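You operate a simulated robot arm through the tools that you are given. There is no shell and no other tool. Be economical: measure what you need, move in short steps, check, and stop when the job is done.

You run a simulated two-armed robot. Do the job below in one go: nothing can be reset, and whatever is moved stays where it is left.

## Task
Pick up the stub shaft with the largest size on its label from the top of the blue cart with one hand, pass it to the other hand and put it on the third shelf from the bottom of the grey rack. Fetch the pressure transmitter and stand it on the low shelf of the red cart. Take the green blanking plug and leave it on top of the digital level. Put the white blanking plug on the top of the pump-a water shelf. Lift the tank lid open. Do these in any order. Set down upright: stub shaft, pressure transmitter, green blanking plug, white blanking plug.

It is judged by the outcome, as a careful person would: the job done as asked, and still so three seconds after it is handed in. It fails if anything else is knocked over, pushed out of place, dropped, spilled or broken. A push-on lid holds only when it is set on centred and level and pressed home; a screw cap is set on level and turned clockwise until tight.

## Robot
Two 7-joint arms with two-finger parallel grippers on one trunk, on a base that drives. Base frame: it is fixed to the floor where the robot stands at the start and does not move with it; the origin is under the middle of the robot, x ahead of it, y to its left, z up; the surface under the hand at the start is at about z = 0.82. Lengths are in m, angles in degrees, forces in N, time in s.
The left shoulder is at the start at [0.06, 0.189, 1.178], the right one opposite. With the tool pointing down near the work surface each hand reaches from about 0.1 to 0.64 m from the robot's upright axis, wherever it stands, measured 20 degrees to its own side. Places, roughly: digital level [2.25, -1.75, 0.75]; green blanking plug (3x3x6 cm) [1.3, -0.4, 0.9]; low shelf of the red cart [2.9, -0.3, 0.2]; pressure transmitter [0.75, -0.5, 0.75]; stub shaft [0.75, 0, 0.75]; tank lid [1.4, -0.1, 0.4]; third shelf of the grey rack [-0.8, -1.9, 1]; top of the pump-a water shelf (13x14 cm) [1.52, 1.3, 0.48]; white blanking plug (3x3x6 cm) [1.3, 1, 0.9]. Payload 3.43 kg a hand.
The TCP of each hand is the grasp point between the finger pads, 0.03 m short of the fingertips. In the tool frame z runs along the fingers and y along their closing line. Largest opening 0.094 m; finger width 0.028, thickness 0.01; the body of the gripper, 0.05 by 0.096 m, starts 0.055 m behind the TCP.
Orientation is that of the tool frame in the base frame, as [roll, pitch, yaw] about the fixed x, y, z axes, in that order (R = Rz(yaw) Ry(pitch) Rx(roll)). With the fingers straight down and closing along the base's y, the tool's x points along the base's -x, its y along +y and its z along -z.

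## Interface
- The arms move only by the tool servo_tool. It takes "left_commands", "right_commands" or both (then of equal length, played together; a hand with none holds still); each is one flat list of numbers, 7 for each row, row after row: the shift along the tool's x, y, z in m, then the turn, a rotation vector about the tool's x, y, z in degrees, then the opening, from 0 (shut) to 1 (fully open). In form: [tx, ty, tz, ax, ay, az, claw, tx, ty, tz, ax, ay, az, claw, ...]. A call has 1 to 20 rows; each row shifts and turns the commanded pose from where the row before left it, along the tool's axes as they then stand. Each row takes 0.2 s and may step no farther than 0.05 m and 8.6 degrees from the row before; otherwise, or with a gripper value out of range, the whole call is refused. Where a pose cannot be reached the arm comes as near as it can. A force on the tool above 40 N (or 10 N above the force at the start of the call, whichever is more), or a blocked arm, ends the call early, and 0.2 s more pass. The fingers move at their own pace (about 0.153 m/s each) and stop on an object; they squeeze with about 42 N. The grip force told is the motor's: it shows also when the fingers shut on nothing. Time passes only in rows, and 0.2 s behind the last, so rows that do not move let the fingers close. It gives the time, the measured TCP pose, the force on the tool (base axes), the opening and the grip force at its end, in the units of the frame above (readings bear some noise), with the torque about the TCP (base axes, N m) and any sound that the robot's microphone picked up, and new pictures: "show" is both (left out), scene, wrist or none (wrist: the cameras of the hands that moved).
- Cameras (640 x 400 px; columns grow to the right, rows downward): "scene" is now at [0.0166, -0.0091, 1.7268]; the picture's right is [-0.10, -0.99, 0.00], its down [-0.76, 0.08, -0.64] and it looks along [0.64, -0.06, -0.77] (base axes); focal length 271 px, centre (320, 200). "left" rides on the left gripper at [0.076, -0.014, -0.102] in its tool frame; the picture's right is [0.18, 0.98, 0.00], its down [-0.75, 0.14, -0.64] and it looks along [-0.63, 0.12, 0.77] (tool axes); focal length 243 px, centre (320, 200). "right" rides on the right gripper at [0.076, 0.014, -0.103] in its tool frame; the picture's right is [-0.18, 0.98, 0.00], its down [-0.75, -0.14, -0.64] and it looks along [-0.63, -0.12, 0.77] (tool axes); focal length 243 px, centre (320, 200). There is no depth. A picture from a camera that has moved, and an enlarged one, comes with that camera's place and axes in the base frame and with its lens.
- slide_trunk(by): slides the trunk up (or, below 0, down) by that many m; the arms and the scene camera ride with it, the base frame stays. It gives what a move gives, with no picture.
- steer(legs): drives the robot by 1 to 6 legs, each [ahead, left, turn to the left] in m, m and degrees, along the robot's own axes; the way and the turn of a leg run together, so that a leg with both is an arc; at most 1.5 m and 180 degrees a leg. The arms and the cameras ride along, it lands a little off, and it stops where it bumps. It gives what a move gives, and a new picture of the scene camera.
- head_to(pan, tilt): turns the head with the scene camera to pan (to the left, within 86 degrees either way) and tilt (down, from -29 to 69), counted from straight ahead of the robot. It gives what a move gives, and a new picture of the scene camera.
- inspect(camera, box): a new picture of the part [left, top, right, bottom] of that camera's present view, enlarged. It takes no simulated time.
- finish_job(): hands the job in; it is judged then, once.

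Go step by step. Nothing tells you exact positions but the pictures and the camera data: compare them with the known pose of the tool, close in by small moves and look again before you grip or let go. The budget is 165 turns and 260 pictures, counting those below and the enlarged ones. Unless the task says otherwise, let go and move clear before handing in.

The tools are called after "Request:" as name(argument=value, ...) on one line, values as JSON. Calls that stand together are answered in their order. servo_tool: Moves the arms, as the interface text tells. Its arguments: {"type":"object","properties":{"left_commands":{"type":"array","items":{"type":"number"}},"right_commands":{"type":"array","items":{"type":"number"}},"show":{"type":"string","enum":["both","scene","wrist","none"]}},"required":[]} The other tools are called the same way: slide_trunk (by) slides the trunk up or down; steer (legs) drives the base; head_to (pan, tilt) turns the head that bears the scene camera; inspect (camera, box) takes an enlarged picture of a part of a camera's view; finish_job () hands the job in.

At the start:

```text
time: 0.0
left_position: [0.4083, 0.0672, 1.1073]
left_ee_rot: [-179.9, 0.1, 180.0]
left_ft_force: [-0.4, 0.2, -0.1]
left_moment: [-0.01, 0.02, -0.02]
left_gripper_width: 0.0939
left_grip_force: 0.1
right_position: [0.3281, -0.251, 1.1057]
right_ee_rot: [180.0, -0.1, 180.0]
right_ft_force: [0.8, 1.0, 0.2]
right_moment: [-0.02, 0.03, 0.0]
right_gripper_width: 0.0939
right_grip_force: 0.1
trunk travel left (down, up): [-0.85, 0.14]
robot x, y, heading: [0.0011, 0.0003, -0.1]
head pan, tilt: [-5.7, 49.9]
```

scene: 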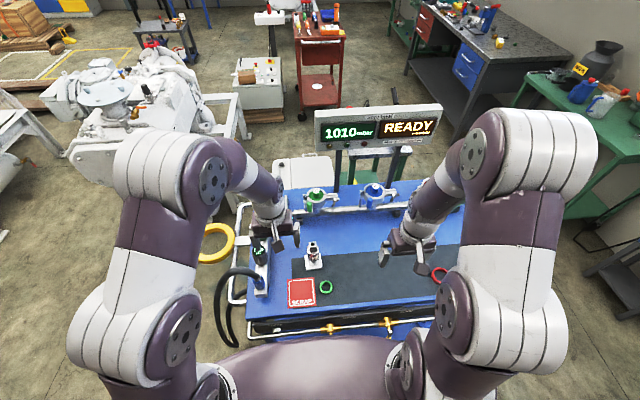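
right: 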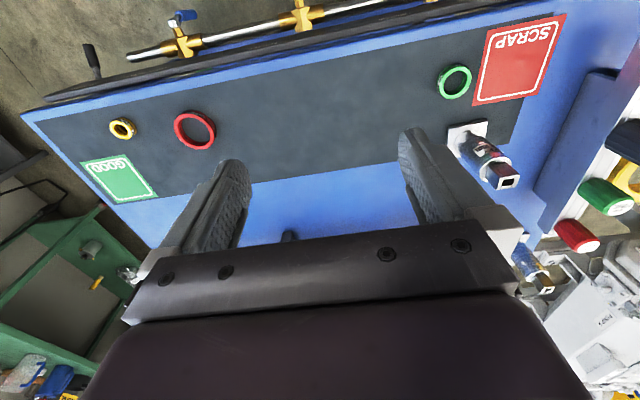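
left: 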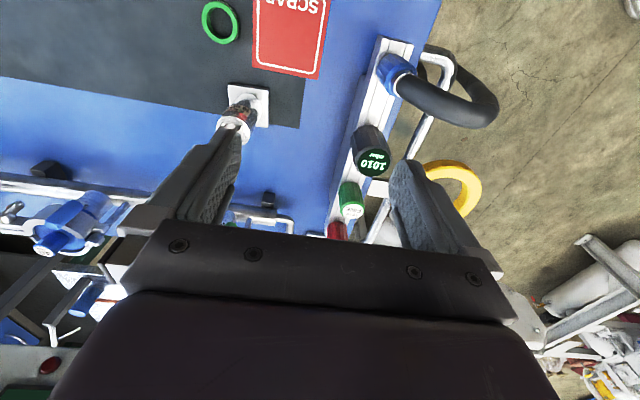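

I see a blue bench in front with rings, a small fitting and a display. I will look around first to identify the blue cart, the shafts and the other places.

Request:
inspect(camera="scene", box=[220, 90, 480, 350])

Request:
head_to(pan=-10, tilt=20)

Request:
head_to(pan=60, tilt=30)

Request:
head_to(pan=-80, tilt=30)

```text
1.54 times, centred on (350, 220) of scene
camera zoom: at [0.0166, -0.0091, 1.7268], right [-0.1, -0.99, 0.0], down [-0.76, 0.08, -0.64], along [0.64, -0.06, -0.77], focal length 417 px, centre (274, 169)
```

zoom: 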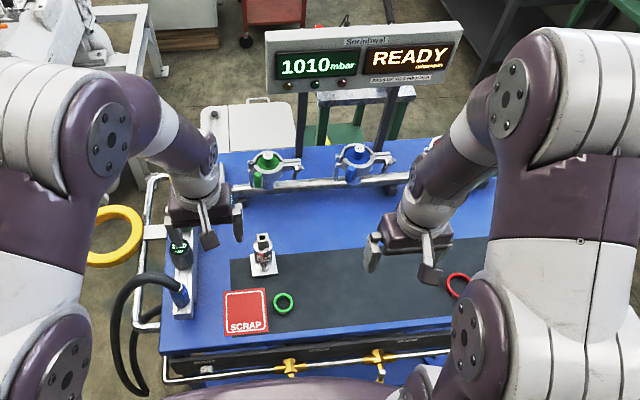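

```text
time: 0.9
left_position: [0.4076, 0.0686, 1.1055]
left_ee_rot: [-179.9, 0.0, -179.9]
left_ft_force: [0.5, 0.5, -0.2]
left_moment: [0.0, -0.03, 0.02]
left_gripper_width: 0.0939
left_grip_force: 0.0
right_position: [0.3269, -0.2514, 1.1047]
right_ee_rot: [-179.9, 0.0, 180.0]
right_ft_force: [0.0, -0.4, -0.7]
right_moment: [0.01, 0.01, 0.0]
right_gripper_width: 0.0939
right_grip_force: 0.0
trunk travel left (down, up): [-0.85, 0.14]
robot x, y, heading: [-0.0039, 0.0003, 0.1]
head pan, tilt: [-10.0, 20.0]
camera scene: at [0.0316, -0.0176, 1.7722], right [-0.17, -0.98, 0.0], down [-0.34, 0.06, -0.94], along [0.93, -0.16, -0.34], focal length 271 px, centre (320, 200)
```

scene: 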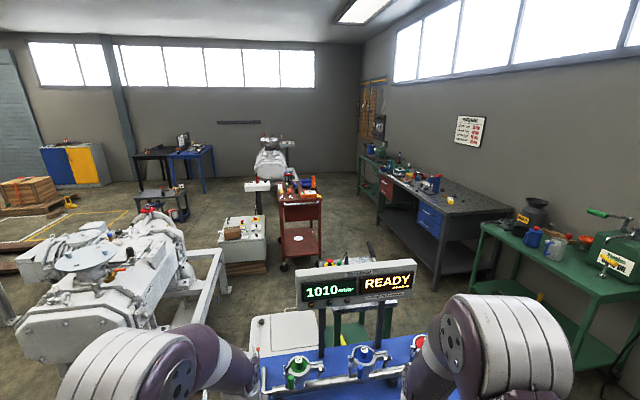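

```text
time: 2.4
left_position: [0.4073, 0.0677, 1.1063]
left_ee_rot: [-180.0, 0.0, -180.0]
left_ft_force: [0.2, -0.1, -0.1]
left_moment: [-0.03, 0.02, -0.02]
left_gripper_width: 0.0942
left_grip_force: 0.1
right_position: [0.3278, -0.2514, 1.1048]
right_ee_rot: [180.0, 0.0, -180.0]
right_ft_force: [-1.2, -0.3, -0.1]
right_moment: [-0.02, -0.04, 0.02]
right_gripper_width: 0.0941
right_grip_force: 0.0
trunk travel left (down, up): [-0.85, 0.14]
robot x, y, heading: [0.0011, -0.0013, -0.3]
head pan, tilt: [60.0, 30.0]
camera scene: at [-0.0149, 0.0768, 1.7563], right [0.87, -0.5, 0.0], down [-0.25, -0.43, -0.87], along [0.43, 0.75, -0.5], focal length 271 px, centre (320, 200)
```

scene: 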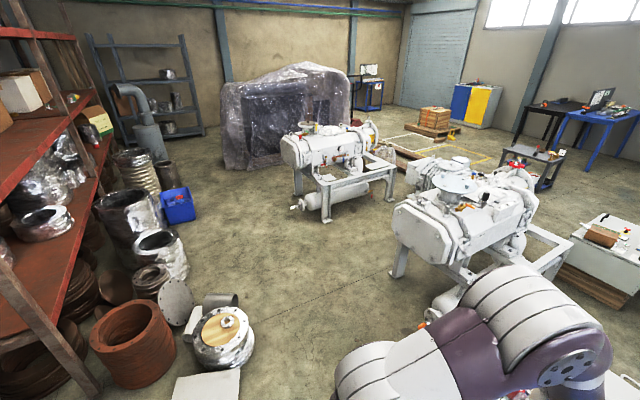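

```text
time: 4.6
left_position: [0.4071, 0.0691, 1.1059]
left_ee_rot: [-179.9, -0.1, 180.0]
left_ft_force: [-0.6, 0.2, -0.8]
left_moment: [0.01, -0.01, 0.0]
left_gripper_width: 0.0941
left_grip_force: 0.0
right_position: [0.3278, -0.252, 1.105]
right_ee_rot: [-179.9, 0.0, 179.9]
right_ft_force: [-0.7, -0.1, 0.4]
right_moment: [-0.01, 0.01, -0.07]
right_gripper_width: 0.0939
right_grip_force: 0.0
trunk travel left (down, up): [-0.85, 0.14]
robot x, y, heading: [0.0017, -0.0023, -0.2]
head pan, tilt: [-80.0, 30.0]
camera scene: at [-0.0444, -0.0905, 1.7563], right [-0.98, -0.17, 0.0], down [-0.09, 0.49, -0.87], along [0.15, -0.85, -0.5], focal length 271 px, centre (320, 200)
```

scene: 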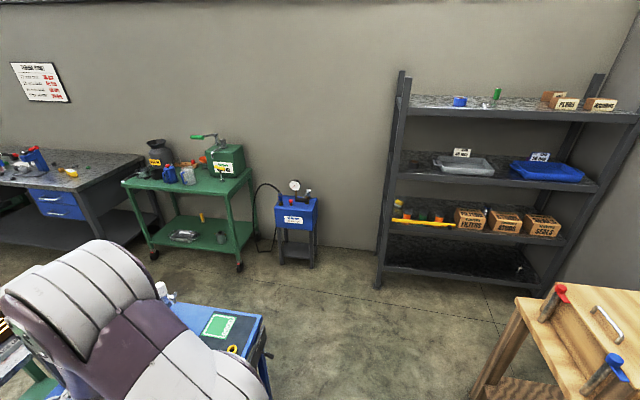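

The blue cart is the bench right ahead; the grey rack is to my right behind, the dark bench right ahead far. I'll zoom on the cart top to find the shafts and their labels.

Request:
head_to(pan=0, tilt=40)

Request:
inspect(camera="scene", box=[230, 130, 390, 230])

Request:
inspect(camera="scene", box=[230, 200, 390, 300])

```text
time: 6.1
left_position: [0.408, 0.0678, 1.1065]
left_ee_rot: [179.9, 0.1, 180.0]
left_ft_force: [1.0, 1.0, 0.4]
left_moment: [0.03, -0.03, 0.0]
left_gripper_width: 0.094
left_grip_force: 0.1
right_position: [0.3274, -0.2516, 1.105]
right_ee_rot: [-179.9, 0.0, 180.0]
right_ft_force: [0.5, -0.2, -0.4]
right_moment: [0.01, 0.04, 0.01]
right_gripper_width: 0.094
right_grip_force: 0.1
trunk travel left (down, up): [-0.85, 0.14]
robot x, y, heading: [-0.001, -0.0027, -0.2]
head pan, tilt: [0.0, 40.0]
camera scene: at [0.0249, -0.0015, 1.7409], right [0.0, -1.0, 0.0], down [-0.64, 0.0, -0.77], along [0.77, 0.0, -0.64], focal length 271 px, centre (320, 200)
```

scene: 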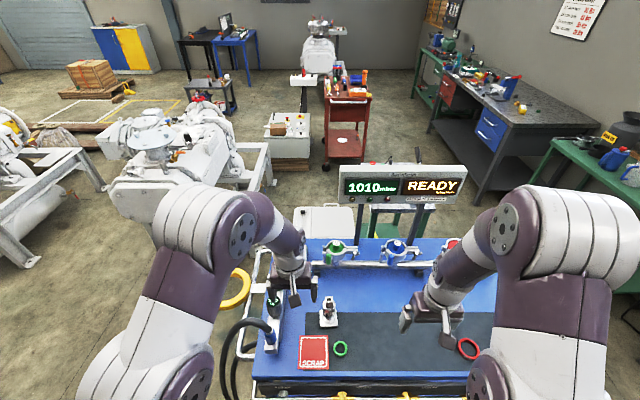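

```text
4.00 times, centred on (310, 180) of scene
camera zoom: at [0.0249, -0.0015, 1.7409], right [0.0, -1.0, 0.0], down [-0.64, 0.0, -0.77], along [0.77, 0.0, -0.64], focal length 1085 px, centre (360, 280)
```

zoom: 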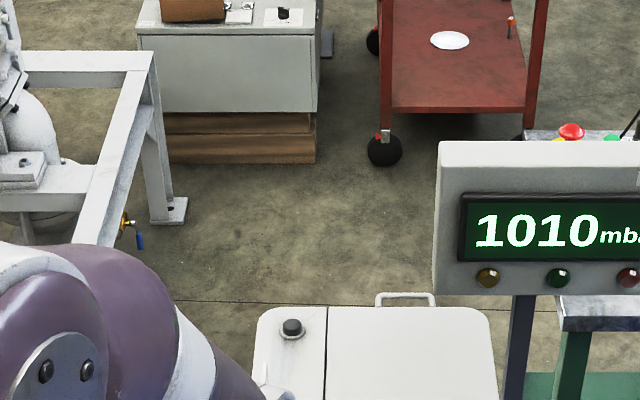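

```text
4.00 times, centred on (310, 250) of scene
camera zoom: at [0.0249, -0.0015, 1.7409], right [0.0, -1.0, 0.0], down [-0.64, 0.0, -0.77], along [0.77, 0.0, -0.64], focal length 1085 px, centre (360, 0)
```

zoom: 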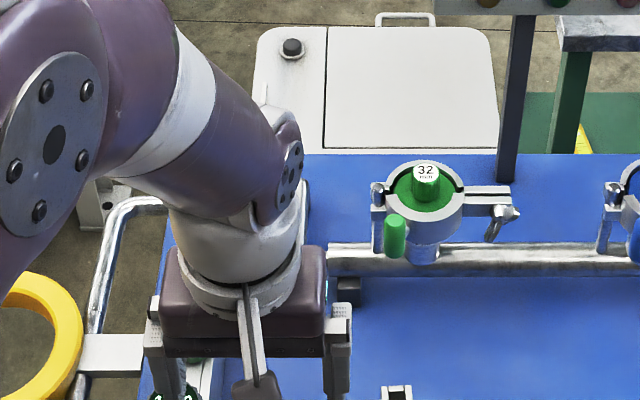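

Request:
inspect(camera="scene", box=[370, 220, 500, 300])

Request:
inspect(camera="scene", box=[240, 270, 370, 350])

Request:
inspect(camera="left", box=[320, 30, 480, 250])

```text
4.92 times, centred on (435, 260) of scene
camera zoom: at [0.0249, -0.0015, 1.7409], right [0.0, -1.0, 0.0], down [-0.64, 0.0, -0.77], along [0.77, 0.0, -0.64], focal length 1335 px, centre (-246, -95)
```

zoom: 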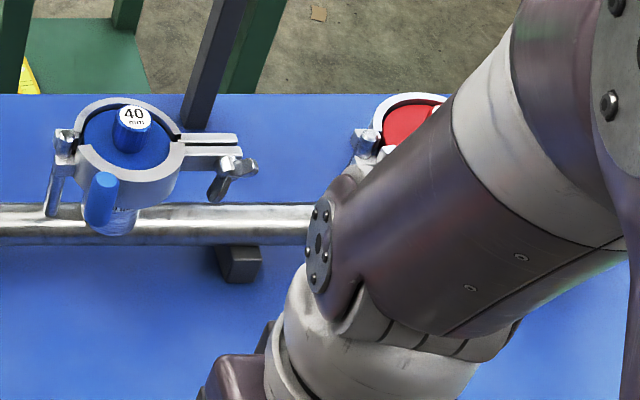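

```text
4.92 times, centred on (305, 310) of scene
camera zoom: at [0.0249, -0.0015, 1.7409], right [0.0, -1.0, 0.0], down [-0.64, 0.0, -0.77], along [0.77, 0.0, -0.64], focal length 1335 px, centre (394, -342)
```

zoom: 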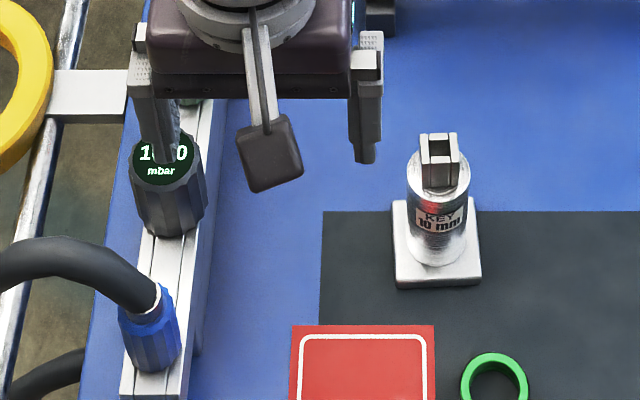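

```text
1.82 times, centred on (400, 140) of left
camera zoom: at [0.3316, 0.0528, 1.2079], right [-0.18, 0.98, 0.0], down [0.75, 0.14, 0.64], along [0.63, 0.12, -0.77], focal length 441 px, centre (174, 309)
```

zoom: 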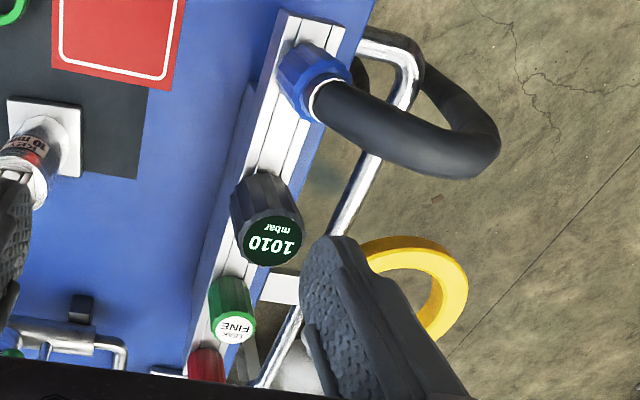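

I see a labelled fitting "KEY 10 mm" and clamped plugs labelled 32, 40 mm. I'll back off to see the entire cart top.

Request:
steer(legs=[[-0.5, 0, 0]])

Request:
inspect(camera="scene", box=[220, 100, 380, 200])

Request:
inspect(camera="scene", box=[320, 100, 480, 200])

```text
time: 9.1
left_position: [-0.1009, 0.067, 1.1058]
left_ee_rot: [-179.9, 0.0, 179.8]
left_ft_force: [-0.1, 0.1, 0.4]
left_moment: [-0.04, 0.03, 0.02]
left_gripper_width: 0.0939
left_grip_force: 0.1
right_position: [-0.1825, -0.2517, 1.1061]
right_ee_rot: [-180.0, 0.0, 179.8]
right_ft_force: [0.0, 0.2, 0.1]
right_moment: [-0.02, 0.02, -0.02]
right_gripper_width: 0.0943
right_grip_force: 0.0
trunk travel left (down, up): [-0.85, 0.14]
robot x, y, heading: [-0.5062, 0.0022, -0.3]
head pan, tilt: [0.0, 40.0]
camera scene: at [-0.4834, -0.0006, 1.7409], right [0.0, -1.0, 0.0], down [-0.64, 0.0, -0.77], along [0.77, 0.0, -0.64], focal length 271 px, centre (320, 200)
```

scene: 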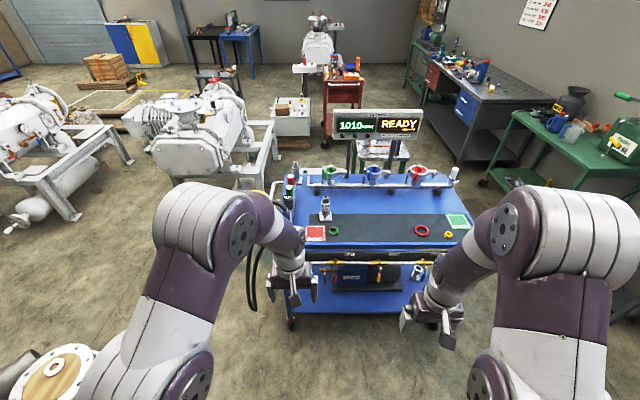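

```text
4.00 times, centred on (300, 150) of scene
camera zoom: at [-0.4834, -0.0006, 1.7409], right [0.0, -1.0, 0.0], down [-0.64, 0.0, -0.77], along [0.77, 0.0, -0.64], focal length 1085 px, centre (400, 400)
```

zoom: 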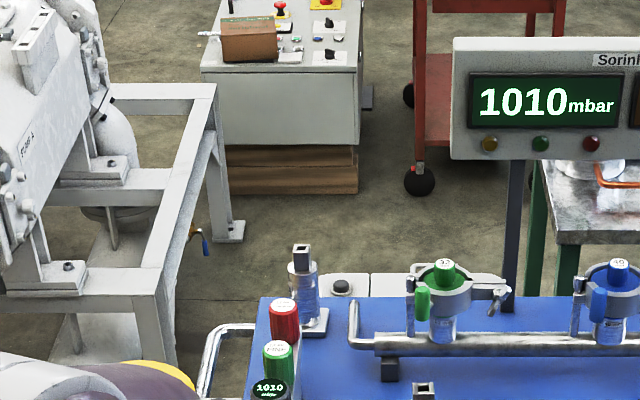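

```text
4.00 times, centred on (400, 150) of scene
camera zoom: at [-0.4834, -0.0006, 1.7409], right [0.0, -1.0, 0.0], down [-0.64, 0.0, -0.77], along [0.77, 0.0, -0.64], focal length 1085 px, centre (0, 400)
```

zoom: 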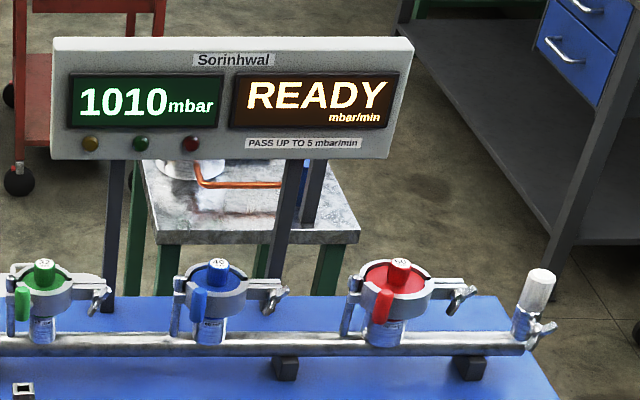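

Request:
inspect(camera="scene", box=[280, 155, 330, 225])

Request:
inspect(camera="scene", box=[430, 150, 480, 230])

Request:
inspect(camera="scene", box=[300, 180, 480, 310])

```text
5.71 times, centred on (305, 190) of scene
camera zoom: at [-0.4834, -0.0006, 1.7409], right [0.0, -1.0, 0.0], down [-0.64, 0.0, -0.77], along [0.77, 0.0, -0.64], focal length 1550 px, centre (406, 257)
```

zoom: 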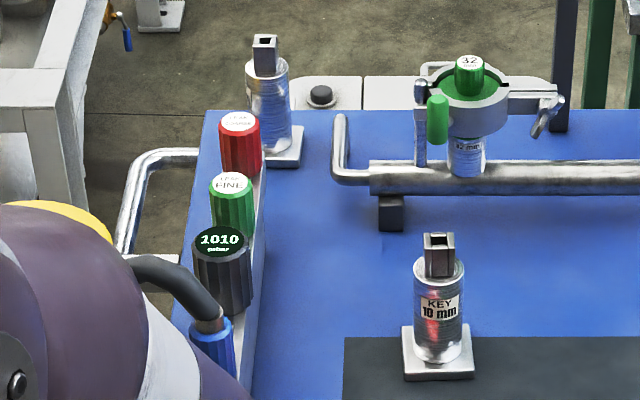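

```text
5.00 times, centred on (455, 190) of scene
camera zoom: at [-0.4834, -0.0006, 1.7409], right [0.0, -1.0, 0.0], down [-0.64, 0.0, -0.77], along [0.77, 0.0, -0.64], focal length 1356 px, centre (-355, 250)
```

zoom: 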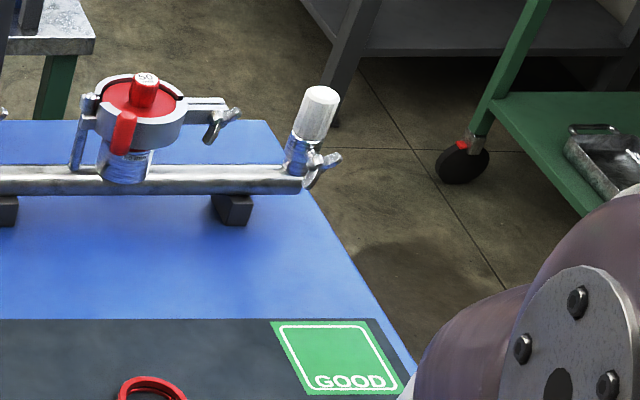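

```text
3.08 times, centred on (390, 245) of scene
camera zoom: at [-0.4834, -0.0006, 1.7409], right [0.0, -1.0, 0.0], down [-0.64, 0.0, -0.77], along [0.77, 0.0, -0.64], focal length 835 px, centre (105, 62)
```

zoom: 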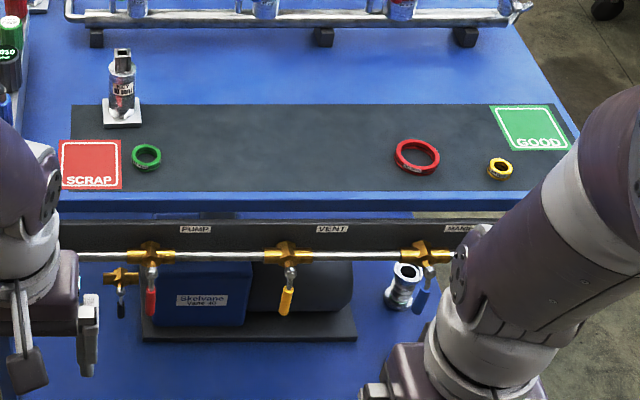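

The back-left piece looks like a second stub shaft whose label I can't see, and the white-topped item at the manifold's right end might be the transmitter. I'll shift right to look from another side.

Request:
steer(legs=[[0, -0.9, 0]])

Request:
head_to(pan=25, tilt=35)

Request:
inspect(camera="scene", box=[220, 120, 380, 220])

Request:
inspect(camera="scene", box=[340, 110, 500, 210])

```text
time: 13.9
left_position: [-0.1089, -0.8523, 1.1062]
left_ee_rot: [-180.0, 0.0, 179.2]
left_ft_force: [0.1, 0.9, 0.2]
left_moment: [0.02, -0.01, -0.01]
left_gripper_width: 0.094
left_grip_force: 0.1
right_position: [-0.1948, -1.1705, 1.1056]
right_ee_rot: [-179.9, -0.1, 179.2]
right_ft_force: [-0.9, 0.5, -0.6]
right_moment: [-0.02, -0.03, 0.0]
right_gripper_width: 0.094
right_grip_force: 0.0
trunk travel left (down, up): [-0.85, 0.14]
robot x, y, heading: [-0.5164, -0.9147, -0.8]
head pan, tilt: [0.0, 40.0]
camera scene: at [-0.4923, -0.9162, 1.7409], right [-0.01, -1.0, 0.0], down [-0.64, 0.01, -0.77], along [0.77, -0.01, -0.64], focal length 271 px, centre (320, 200)
```

scene: 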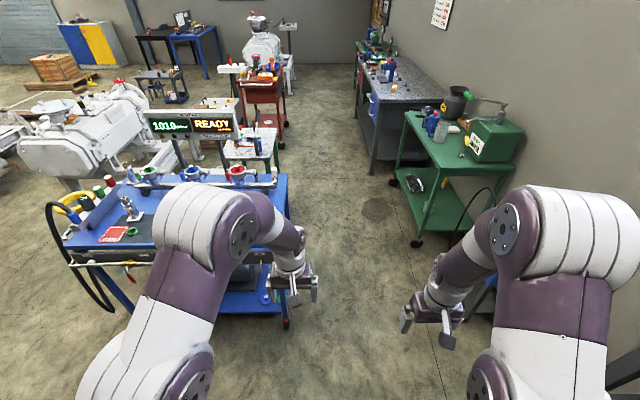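

```text
time: 14.8
left_position: [-0.1083, -0.8523, 1.1059]
left_ee_rot: [179.9, 0.0, 179.1]
left_ft_force: [-0.3, 0.4, 0.5]
left_moment: [0.04, -0.01, -0.03]
left_gripper_width: 0.0941
left_grip_force: 0.0
right_position: [-0.1934, -1.171, 1.1058]
right_ee_rot: [180.0, 0.0, 179.2]
right_ft_force: [-0.1, 0.0, -0.4]
right_moment: [-0.05, 0.0, 0.02]
right_gripper_width: 0.0942
right_grip_force: 0.0
trunk travel left (down, up): [-0.85, 0.14]
robot x, y, heading: [-0.516, -0.9125, -1.0]
head pan, tilt: [25.0, 35.0]
camera scene: at [-0.497, -0.8795, 1.7485], right [0.41, -0.91, 0.0], down [-0.52, -0.23, -0.82], along [0.75, 0.34, -0.57], focal length 271 px, centre (320, 200)
```

scene: 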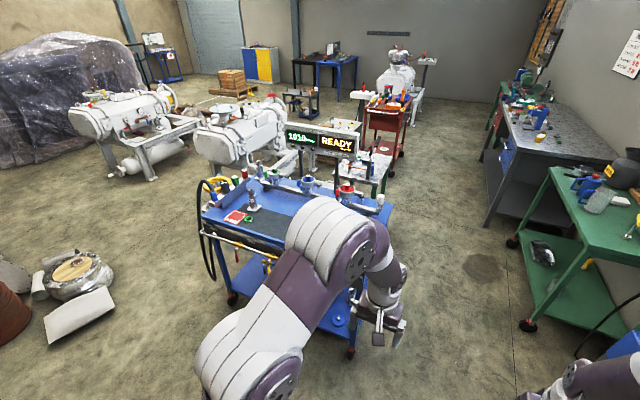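

```text
4.00 times, centred on (300, 170) of scene
camera zoom: at [-0.497, -0.8795, 1.7485], right [0.41, -0.91, 0.0], down [-0.52, -0.23, -0.82], along [0.75, 0.34, -0.57], focal length 1085 px, centre (400, 320)
```

zoom: 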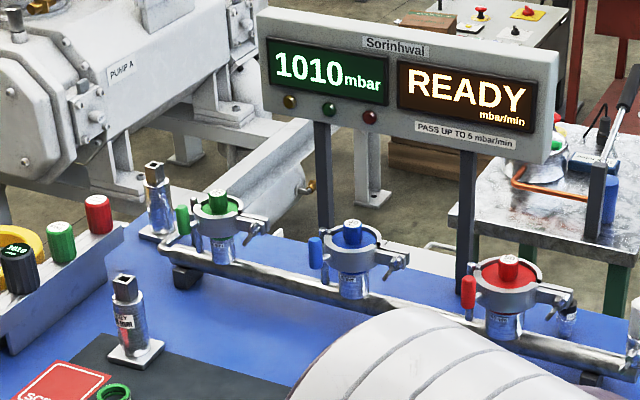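

```text
4.00 times, centred on (420, 160) of scene
camera zoom: at [-0.497, -0.8795, 1.7485], right [0.41, -0.91, 0.0], down [-0.52, -0.23, -0.82], along [0.75, 0.34, -0.57], focal length 1085 px, centre (-80, 360)
```

zoom: 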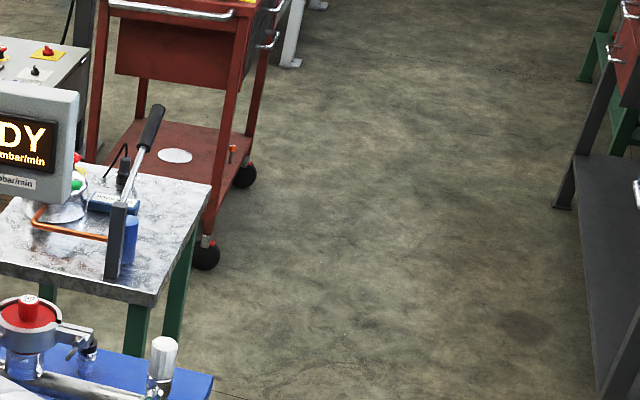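

Behind the red 50 mm clamp there is a small cylinder which may be the transmitter, and the green plug seems to be on the steel-topped table behind the cart. I'll drive into the lane to the cart's right and look from there.

Request:
steer(legs=[[0, -0.28, 0], [1.25, 0, 0], [0, 0, 80]])

Request:
head_to(pan=0, tilt=40)

```text
time: 26.0
left_position: [0.7199, -0.7999, 1.1064]
left_ee_rot: [180.0, 0.0, -100.4]
left_ft_force: [-0.3, -1.1, 0.3]
left_moment: [0.0, -0.03, -0.01]
left_gripper_width: 0.0941
left_grip_force: 0.1
right_position: [1.0183, -0.936, 1.1057]
right_ee_rot: [-180.0, 0.0, -100.4]
right_ft_force: [-0.1, 0.1, 0.0]
right_moment: [-0.04, 0.01, 0.0]
right_gripper_width: 0.0939
right_grip_force: 0.1
trunk travel left (down, up): [-0.85, 0.14]
robot x, y, heading: [0.7133, -1.2132, 79.8]
head pan, tilt: [25.0, 35.0]
camera scene: at [0.6789, -1.1882, 1.7485], right [0.97, 0.25, 0.0], down [0.14, -0.56, -0.82], along [-0.21, 0.79, -0.57], focal length 271 px, centre (320, 200)
```

scene: 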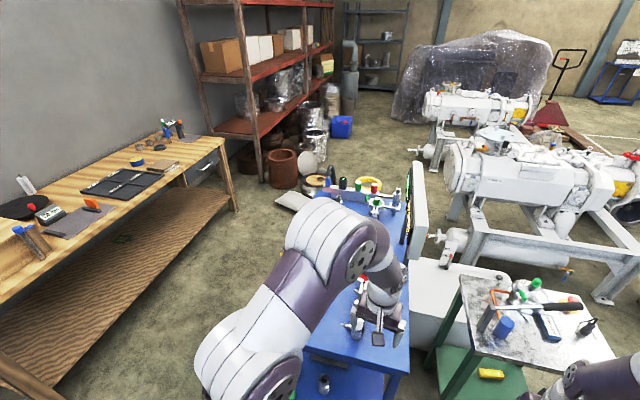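

```text
time: 26.9
left_position: [0.7189, -0.8006, 1.1062]
left_ee_rot: [180.0, 0.0, -100.4]
left_ft_force: [-0.2, 0.2, 0.1]
left_moment: [0.01, 0.02, 0.01]
left_gripper_width: 0.0939
left_grip_force: 0.1
right_position: [1.0201, -0.9363, 1.1064]
right_ee_rot: [180.0, 0.0, -100.3]
right_ft_force: [-0.2, 0.7, 0.3]
right_moment: [-0.02, 0.0, -0.01]
right_gripper_width: 0.094
right_grip_force: 0.0
trunk travel left (down, up): [-0.85, 0.14]
robot x, y, heading: [0.713, -1.2135, 79.4]
head pan, tilt: [0.0, 40.0]
camera scene: at [0.7162, -1.1897, 1.7409], right [0.98, -0.18, 0.0], down [-0.12, -0.63, -0.77], along [0.14, 0.75, -0.64], focal length 271 px, centre (320, 200)
```

scene: 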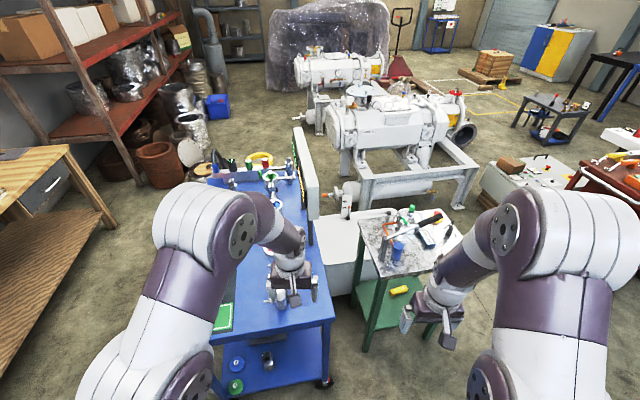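

Request:
inspect(camera="scene", box=[205, 140, 325, 240])

Request:
inspect(camera="scene", box=[320, 190, 480, 310])

Request:
inspect(camera="left", box=[0, 0, 640, 400])

```text
4.00 times, centred on (265, 190) of scene
camera zoom: at [0.7162, -1.1897, 1.7409], right [0.98, -0.18, 0.0], down [-0.12, -0.63, -0.77], along [0.14, 0.75, -0.64], focal length 1085 px, centre (540, 240)
```

zoom: 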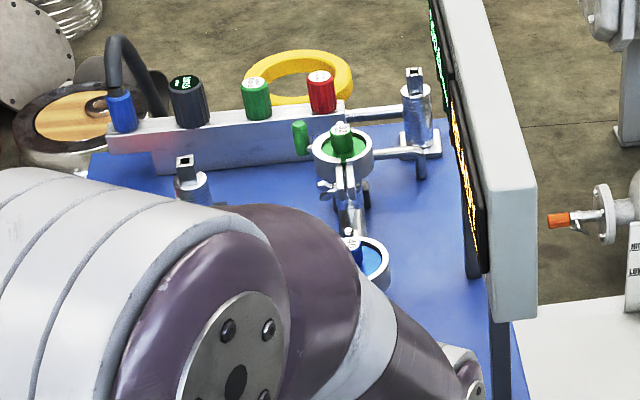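

```text
3.33 times, centred on (400, 250) of scene
camera zoom: at [0.7162, -1.1897, 1.7409], right [0.98, -0.18, 0.0], down [-0.12, -0.63, -0.77], along [0.14, 0.75, -0.64], focal length 904 px, centre (53, 33)
```

zoom: 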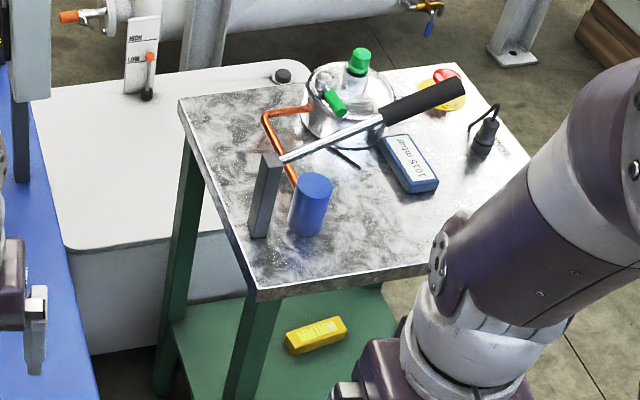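

```text
1.00 times, centred on (320, 200) of left (not enlarged: the box is as wide or as high as the picture)
camera zoom: at [0.7195, -0.8786, 1.2079], right [-1.0, 0.0, 0.0], down [0.0, 0.77, 0.64], along [0.0, 0.64, -0.77], focal length 243 px, centre (320, 200)
```

zoom: 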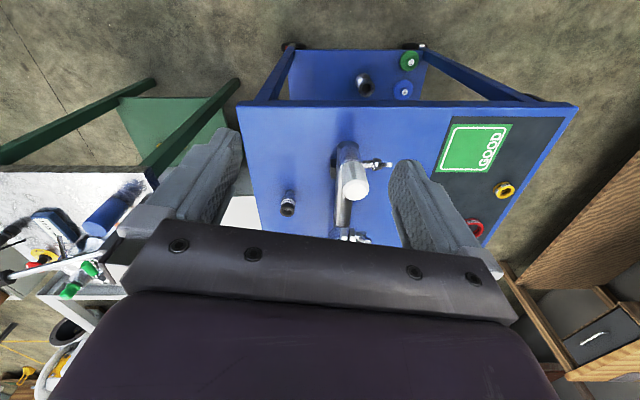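

Request:
inspect(camera="left", box=[255, 165, 325, 230])

Request:
inspect(camera="scene", box=[385, 195, 465, 255])

Request:
inspect(camera="scene", box=[280, 70, 470, 220])

```text
6.15 times, centred on (290, 198) of left
camera zoom: at [0.7195, -0.8786, 1.2079], right [-1.0, 0.0, 0.0], down [0.0, 0.77, 0.64], along [0.0, 0.64, -0.77], focal length 1493 px, centre (505, 215)
```

zoom: 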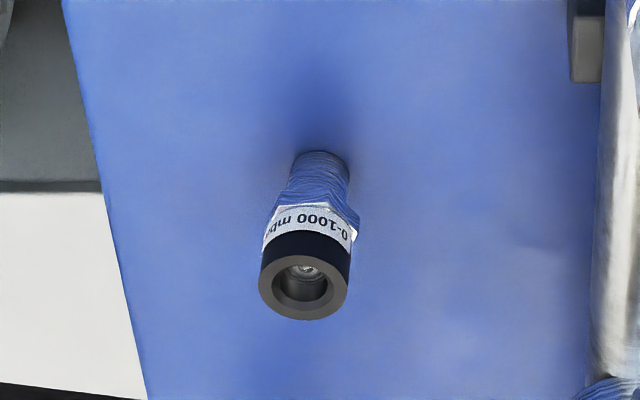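

```text
6.67 times, centred on (425, 225) of scene
camera zoom: at [0.7162, -1.1897, 1.7409], right [0.98, -0.18, 0.0], down [-0.12, -0.63, -0.77], along [0.14, 0.75, -0.64], focal length 1808 px, centre (-380, 33)
```

zoom: 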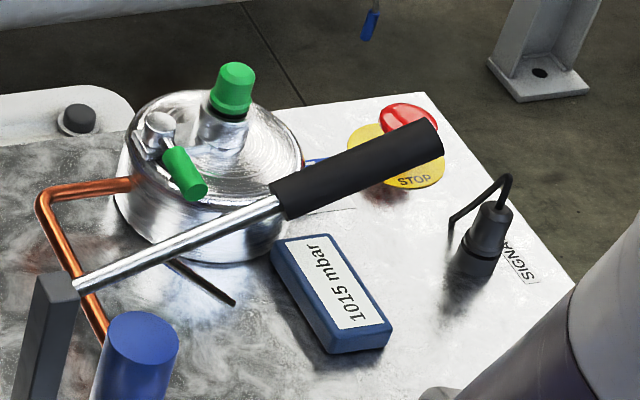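

```text
2.67 times, centred on (375, 145) of scene
camera zoom: at [0.7162, -1.1897, 1.7409], right [0.98, -0.18, 0.0], down [-0.12, -0.63, -0.77], along [0.14, 0.75, -0.64], focal length 723 px, centre (173, 347)
```

zoom: 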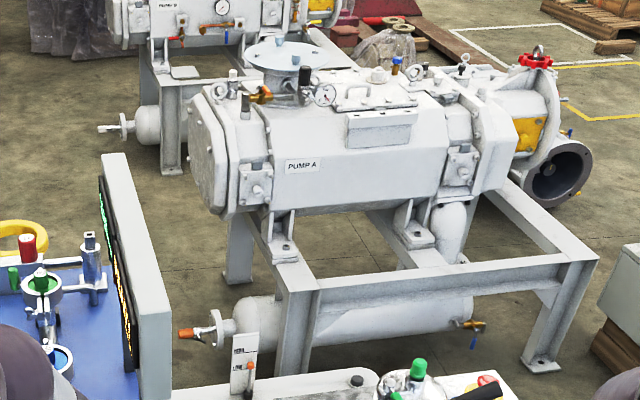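

Found the pressure transmitter ("0-1000 mbar") at about [0.78, -0.575] on the cart, and the green plug sits in a pot on the steel-topped table at about [1.26, -0.41]. I'll align facing +y beside both.

Request:
steer(legs=[[0, 0, 10.4], [0.1, -0.24, 0]])

Request:
inspect(camera="left", box=[0, 0, 640, 400])

```text
time: 29.5
left_position: [0.8804, -0.7066, 1.1059]
left_ee_rot: [-180.0, 0.0, -89.8]
left_ft_force: [0.3, -0.8, -0.5]
left_moment: [0.0, -0.07, 0.02]
left_gripper_width: 0.0939
left_grip_force: 0.0
right_position: [1.2011, -0.7862, 1.1056]
right_ee_rot: [-179.8, 0.0, -89.6]
right_ft_force: [-0.2, 0.7, 1.1]
right_moment: [-0.01, -0.02, 0.0]
right_gripper_width: 0.094
right_grip_force: 0.1
trunk travel left (down, up): [-0.85, 0.14]
robot x, y, heading: [0.9531, -1.1115, 90.3]
head pan, tilt: [0.0, 40.0]
camera scene: at [0.9498, -1.0905, 1.7409], right [1.0, 0.0, 0.0], down [0.0, -0.64, -0.77], along [0.0, 0.77, -0.64], focal length 271 px, centre (320, 200)
```

scene: 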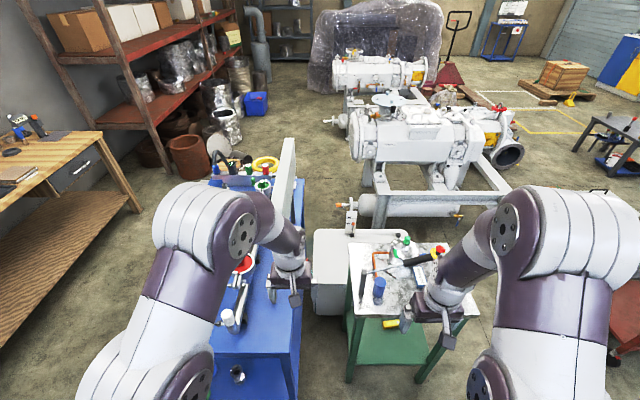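

```text
1.00 times, centred on (320, 200) of left (not enlarged: the box is as wide or as high as the picture)
camera zoom: at [0.8957, -0.7841, 1.2079], right [-0.98, -0.19, 0.0], down [-0.15, 0.75, 0.64], along [-0.12, 0.63, -0.77], focal length 243 px, centre (320, 200)
```

zoom: 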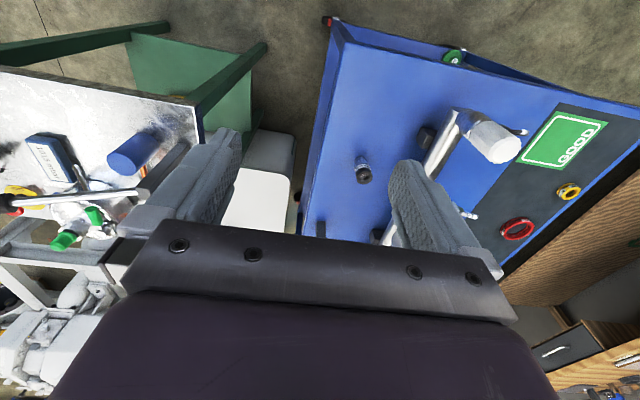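

The transmitter stands at about [0.783, -0.577] with its base at z 0.82. I'll move the left hand over it and tilt it 45° so that it can also reach under the red cart later.

Request:
servo_tool(left_commands=[-0.0113, 0.0243, 0.022, 0, 0, 0, 1, -0.0113, 0.0243, 0.022, 0, 0, 0, 1, -0.0113, 0.0243, 0.022, 0, 0, 0, 1, -0.0113, 0.0243, 0.022, 0, 0, 0, 1, 0, 0, 0, 0, -7.5, 0, 1, 0, 0, 0, 0, -7.5, 0, 1, 0, 0, 0, 0, -7.5, 0, 1, 0, 0, 0, 0, -7.5, 0, 1, 0, 0, 0, 0, -7.5, 0, 1, 0, 0, 0, 0, -7.5, 0, 1], show="wrist")

```text
time: 31.7
left_position: [0.81, -0.667, 1.0152]
left_ee_rot: [-173.2, 33.5, -89.1]
left_ft_force: [-0.1, 0.0, 0.6]
left_moment: [0.01, -0.02, -0.02]
left_gripper_width: 0.0942
left_grip_force: 0.1
left hand out of reach, approached as far as the arm can: row 8, 9, 10
right_position: [1.2017, -0.7867, 1.1051]
right_ee_rot: [-180.0, 0.1, -89.7]
right_ft_force: [0.1, 0.1, 0.6]
right_moment: [0.0, 0.0, 0.02]
right_gripper_width: 0.0939
right_grip_force: 0.0
trunk travel left (down, up): [-0.85, 0.14]
robot x, y, heading: [0.9526, -1.114, 90.3]
head pan, tilt: [0.0, 40.0]
camera left: at [0.8133, -0.7888, 1.0576], right [-0.97, -0.1, -0.2], down [-0.22, 0.28, 0.93], along [-0.04, 0.95, -0.3], focal length 243 px, centre (320, 200)
```

left: 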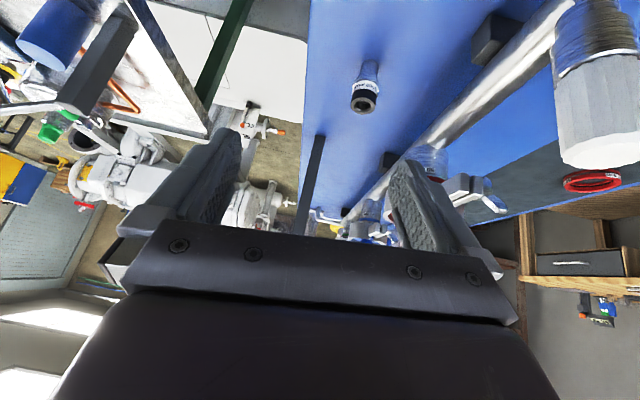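

The arm ran short of tilt; lowering the trunk should make the tilted pose reachable.

Request:
slide_trunk(by=-0.1)

Request:
servo_tool(left_commands=[0.022, 0, -0.035, 0, 0, 0, 1, 0.022, 0, -0.035, 0, 0, 0, 1, 0.01, 0, -0.02, 0, 0, 0, 1, 0, 0, 0, 0, -5.5, 0, 1, 0, 0, 0, 0, -5.5, 0, 1], show="wrist")

```text
time: 33.0
left_position: [0.8084, -0.6659, 0.9136]
left_ee_rot: [-173.2, 33.3, -89.0]
left_ft_force: [-0.5, 0.4, 0.2]
left_moment: [0.0, 0.01, 0.06]
left_gripper_width: 0.094
left_grip_force: 0.0
right_position: [1.2017, -0.7851, 1.006]
right_ee_rot: [179.9, 0.0, -89.7]
right_ft_force: [0.1, -0.1, 1.1]
right_moment: [0.01, 0.03, -0.01]
right_gripper_width: 0.0941
right_grip_force: 0.0
trunk travel left (down, up): [-0.75, 0.24]
robot x, y, heading: [0.9501, -1.115, 90.3]
head pan, tilt: [0.0, 40.0]
```

```text
time: 34.2
left_position: [0.8, -0.7616, 0.9583]
left_ee_rot: [-172.2, 44.2, -87.2]
left_ft_force: [-0.7, 0.0, 0.6]
left_moment: [-0.03, -0.04, 0.02]
left_gripper_width: 0.0942
left_grip_force: 0.0
right_position: [1.2027, -0.7854, 1.0047]
right_ee_rot: [-180.0, 0.0, -89.7]
right_ft_force: [-0.6, 0.2, 0.5]
right_moment: [0.01, 0.0, 0.01]
right_gripper_width: 0.0941
right_grip_force: 0.0
trunk travel left (down, up): [-0.75, 0.24]
robot x, y, heading: [0.9485, -1.114, 90.2]
head pan, tilt: [0.0, 40.0]
camera left: at [0.8055, -0.8888, 0.9793], right [-0.97, -0.08, -0.23], down [-0.23, 0.1, 0.97], along [-0.06, 0.99, -0.11], focal length 243 px, centre (320, 200)
```

left: 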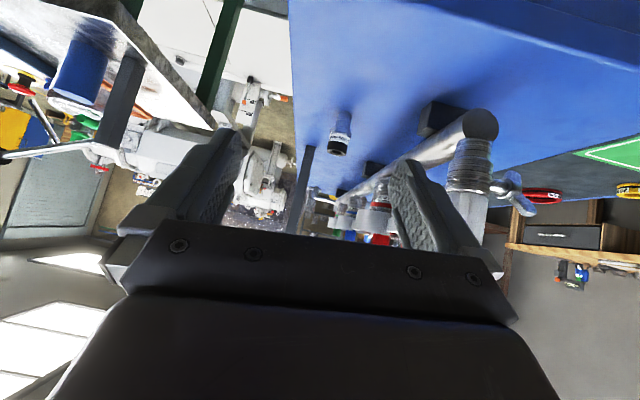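

Request:
servo_tool(left_commands=[0, 0, 0, -5.8, 0, 2.0, 1, -0.0213, 0.0057, 0.0322, 0, 0, 0, 1, -0.0213, 0.0057, 0.0322, 0, 0, 0, 1, -0.0213, 0.0057, 0.0322, 0, 0, 0, 1], show="wrist")

```text
time: 35.2
left_position: [0.7829, -0.6456, 0.9334]
left_ee_rot: [-179.7, 44.2, -90.1]
left_ft_force: [0.5, -0.1, -0.4]
left_moment: [0.0, 0.02, 0.01]
left_gripper_width: 0.0942
left_grip_force: 0.1
right_position: [1.202, -0.786, 1.0054]
right_ee_rot: [180.0, -0.2, -89.7]
right_ft_force: [-0.6, 0.3, -0.1]
right_moment: [0.01, -0.01, 0.02]
right_gripper_width: 0.094
right_grip_force: 0.1
trunk travel left (down, up): [-0.75, 0.24]
robot x, y, heading: [0.9498, -1.1138, 90.2]
head pan, tilt: [0.0, 40.0]
camera left: at [0.7971, -0.7721, 0.952], right [-0.98, -0.13, -0.13], down [-0.14, 0.09, 0.99], along [-0.11, 0.99, -0.11], focal length 243 px, centre (320, 200)
```

left: 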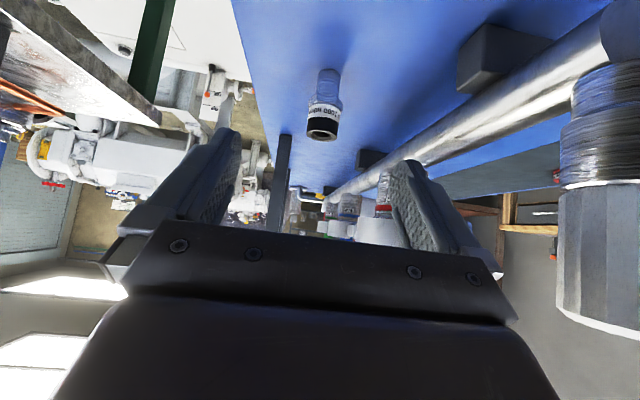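

The hand is level and lined up; the transmitter spans z 0.82–0.875. I'll go in and close.

Request:
servo_tool(left_commands=[0.0005, 0.0005, 0.0251, 0, 0, 0, 1, 0.0005, 0.0005, 0.0251, 0, 0, 0, 1, 0.0005, 0.0005, 0.0251, 0, 0, 0, 1, 0.0005, 0.0005, 0.0251, 0, 0, 0, 1], show="wrist")

Request:
servo_tool(left_commands=[0, 0, 0, 0, 0, 0, 0.3, 0, 0, 0, 0, 0, 0, 0.1, 0, 0, 0, 0, 0, 0, 0, 0, 0, 0, 0, 0, 0, 0], show="wrist")

```text
time: 36.2
left_position: [0.7781, -0.5765, 0.8601]
left_ee_rot: [-179.8, 44.3, -90.0]
left_ft_force: [0.3, -0.7, 0.7]
left_moment: [0.01, -0.02, 0.05]
left_gripper_width: 0.094
left_grip_force: 0.1
right_position: [1.1999, -0.7845, 1.0054]
right_ee_rot: [-180.0, -0.1, -89.7]
right_ft_force: [-0.3, 0.1, 0.1]
right_moment: [-0.01, 0.02, 0.03]
right_gripper_width: 0.094
right_grip_force: 0.1
trunk travel left (down, up): [-0.75, 0.24]
robot x, y, heading: [0.9521, -1.1139, 90.3]
head pan, tilt: [0.0, 40.0]
camera left: at [0.793, -0.7031, 0.8791], right [-0.98, -0.13, -0.13], down [-0.14, 0.09, 0.99], along [-0.11, 0.99, -0.11], focal length 243 px, centre (320, 200)
```

left: 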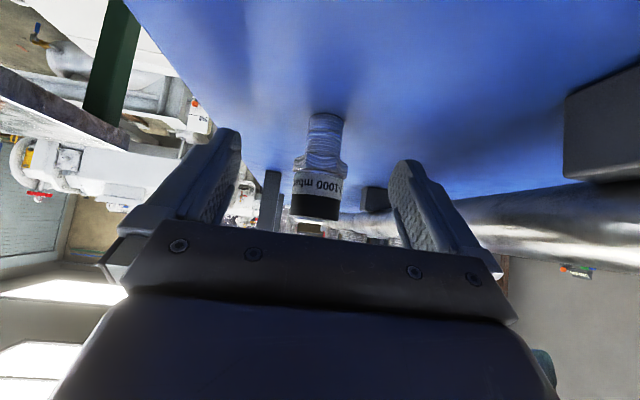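

```text
time: 37.2
left_position: [0.7794, -0.5767, 0.8611]
left_ee_rot: [-179.8, 44.5, -90.1]
left_ft_force: [-1.6, -0.6, 3.8]
left_moment: [-0.01, 0.1, -0.02]
left_gripper_width: 0.03
left_grip_force: 41.9
right_position: [1.2018, -0.785, 1.0052]
right_ee_rot: [180.0, 0.0, -89.7]
right_ft_force: [0.7, 0.6, 0.1]
right_moment: [-0.03, -0.03, 0.0]
right_gripper_width: 0.0941
right_grip_force: 0.0
trunk travel left (down, up): [-0.75, 0.24]
robot x, y, heading: [0.9514, -1.1148, 90.2]
head pan, tilt: [0.0, 40.0]
camera left: at [0.7932, -0.7043, 0.8801], right [-0.98, -0.13, -0.13], down [-0.14, 0.09, 0.99], along [-0.11, 0.99, -0.11], focal length 243 px, centre (320, 200)
```

left: 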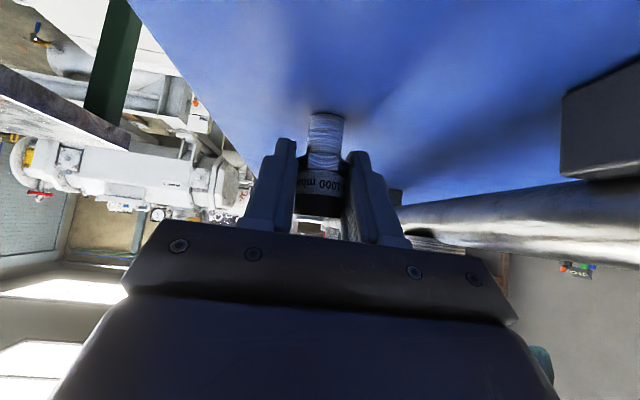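

Gripped. Now lift it, pull back, and look at the green plug.

Request:
servo_tool(left_commands=[-0.028, 0, -0.0287, 0, 0, 0, 0, -0.028, 0, -0.0287, 0, 0, 0, 0, -0.028, 0, -0.0287, 0, 0, 0, 0, 0.0287, 0, -0.028, 0, 0, 0, 0, 0.0287, 0, -0.028, 0, 0, 0, 0, 0.0287, 0, -0.028, 0, 0, 0, 0, 0.0287, 0, -0.028, 0, 0, 0, 0, 0.0287, -0.03, -0.0, 0, 0, 0, 0], show="wrist")

Request:
steer(legs=[[0.1, -0.11, 0]])

Request:
inspect(camera="right", box=[0, 0, 640, 400])

Request:
inspect(camera="scene", box=[310, 200, 450, 300])

```text
time: 39.0
left_position: [0.8119, -0.758, 0.9605]
left_ee_rot: [180.0, 44.4, -90.1]
left_ft_force: [0.5, 0.4, 0.0]
left_moment: [0.01, 0.05, 0.0]
left_gripper_width: 0.0
left_grip_force: 33.0
right_position: [1.2024, -0.7841, 1.0051]
right_ee_rot: [-180.0, 0.0, -89.7]
right_ft_force: [0.1, -1.6, 0.6]
right_moment: [0.01, -0.01, 0.0]
right_gripper_width: 0.094
right_grip_force: 0.2
trunk travel left (down, up): [-0.75, 0.24]
robot x, y, heading: [0.9557, -1.1171, 90.2]
head pan, tilt: [0.0, 40.0]
camera left: at [0.8263, -0.8855, 0.9798], right [-0.98, -0.13, -0.13], down [-0.14, 0.09, 0.99], along [-0.12, 0.99, -0.11], focal length 243 px, centre (320, 200)
```

left: 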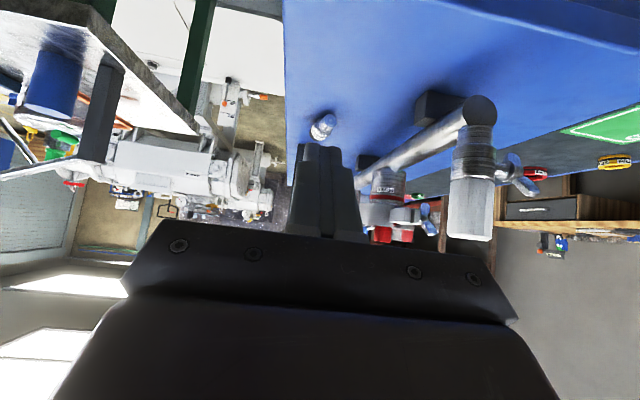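

```text
time: 40.4
left_position: [0.9211, -0.6578, 0.9611]
left_ee_rot: [-179.9, 44.4, -90.2]
left_ft_force: [-0.2, 0.0, 0.2]
left_moment: [0.01, 0.02, 0.0]
left_gripper_width: 0.0
left_grip_force: 33.3
right_position: [1.3115, -0.685, 1.0062]
right_ee_rot: [180.0, 0.0, -89.8]
right_ft_force: [0.2, 0.1, 0.6]
right_moment: [0.01, -0.02, -0.02]
right_gripper_width: 0.0938
right_grip_force: 0.0
trunk travel left (down, up): [-0.75, 0.24]
robot x, y, heading: [1.0646, -1.0111, 90.3]
head pan, tilt: [0.0, 40.0]
camera scene: at [1.0599, -0.9889, 1.6409], right [1.0, 0.0, 0.0], down [0.0, -0.64, -0.77], along [0.0, 0.77, -0.64], focal length 271 px, centre (320, 200)
```

scene: 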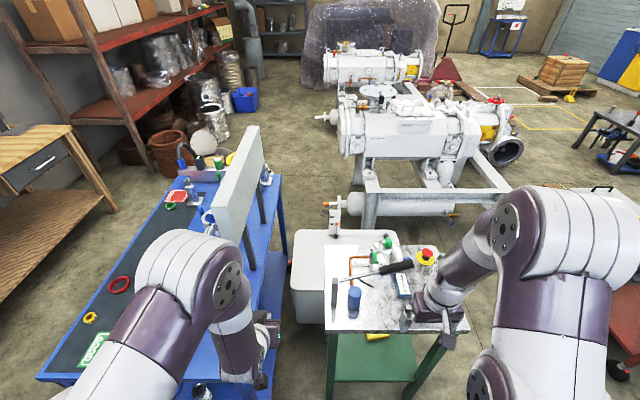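

```text
1.00 times, centred on (320, 200) of right (not enlarged: the box is as wide or as high as the picture)
camera zoom: at [1.2971, -0.7618, 1.1084], right [-0.98, 0.18, 0.0], down [0.14, 0.75, 0.64], along [0.12, 0.63, -0.77], focal length 243 px, centre (320, 200)
```

zoom: 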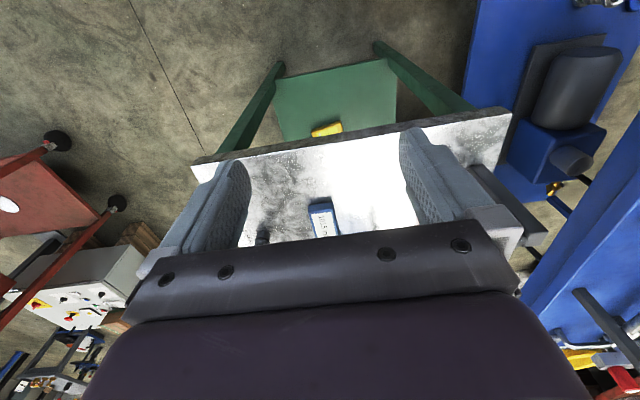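

```text
4.00 times, centred on (380, 250) of scene
camera zoom: at [1.0599, -0.9889, 1.6409], right [1.0, 0.0, 0.0], down [0.0, -0.64, -0.77], along [0.0, 0.77, -0.64], focal length 1085 px, centre (80, 0)
```

zoom: 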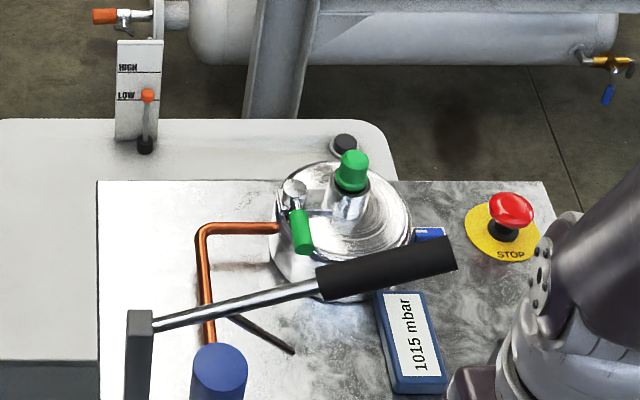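

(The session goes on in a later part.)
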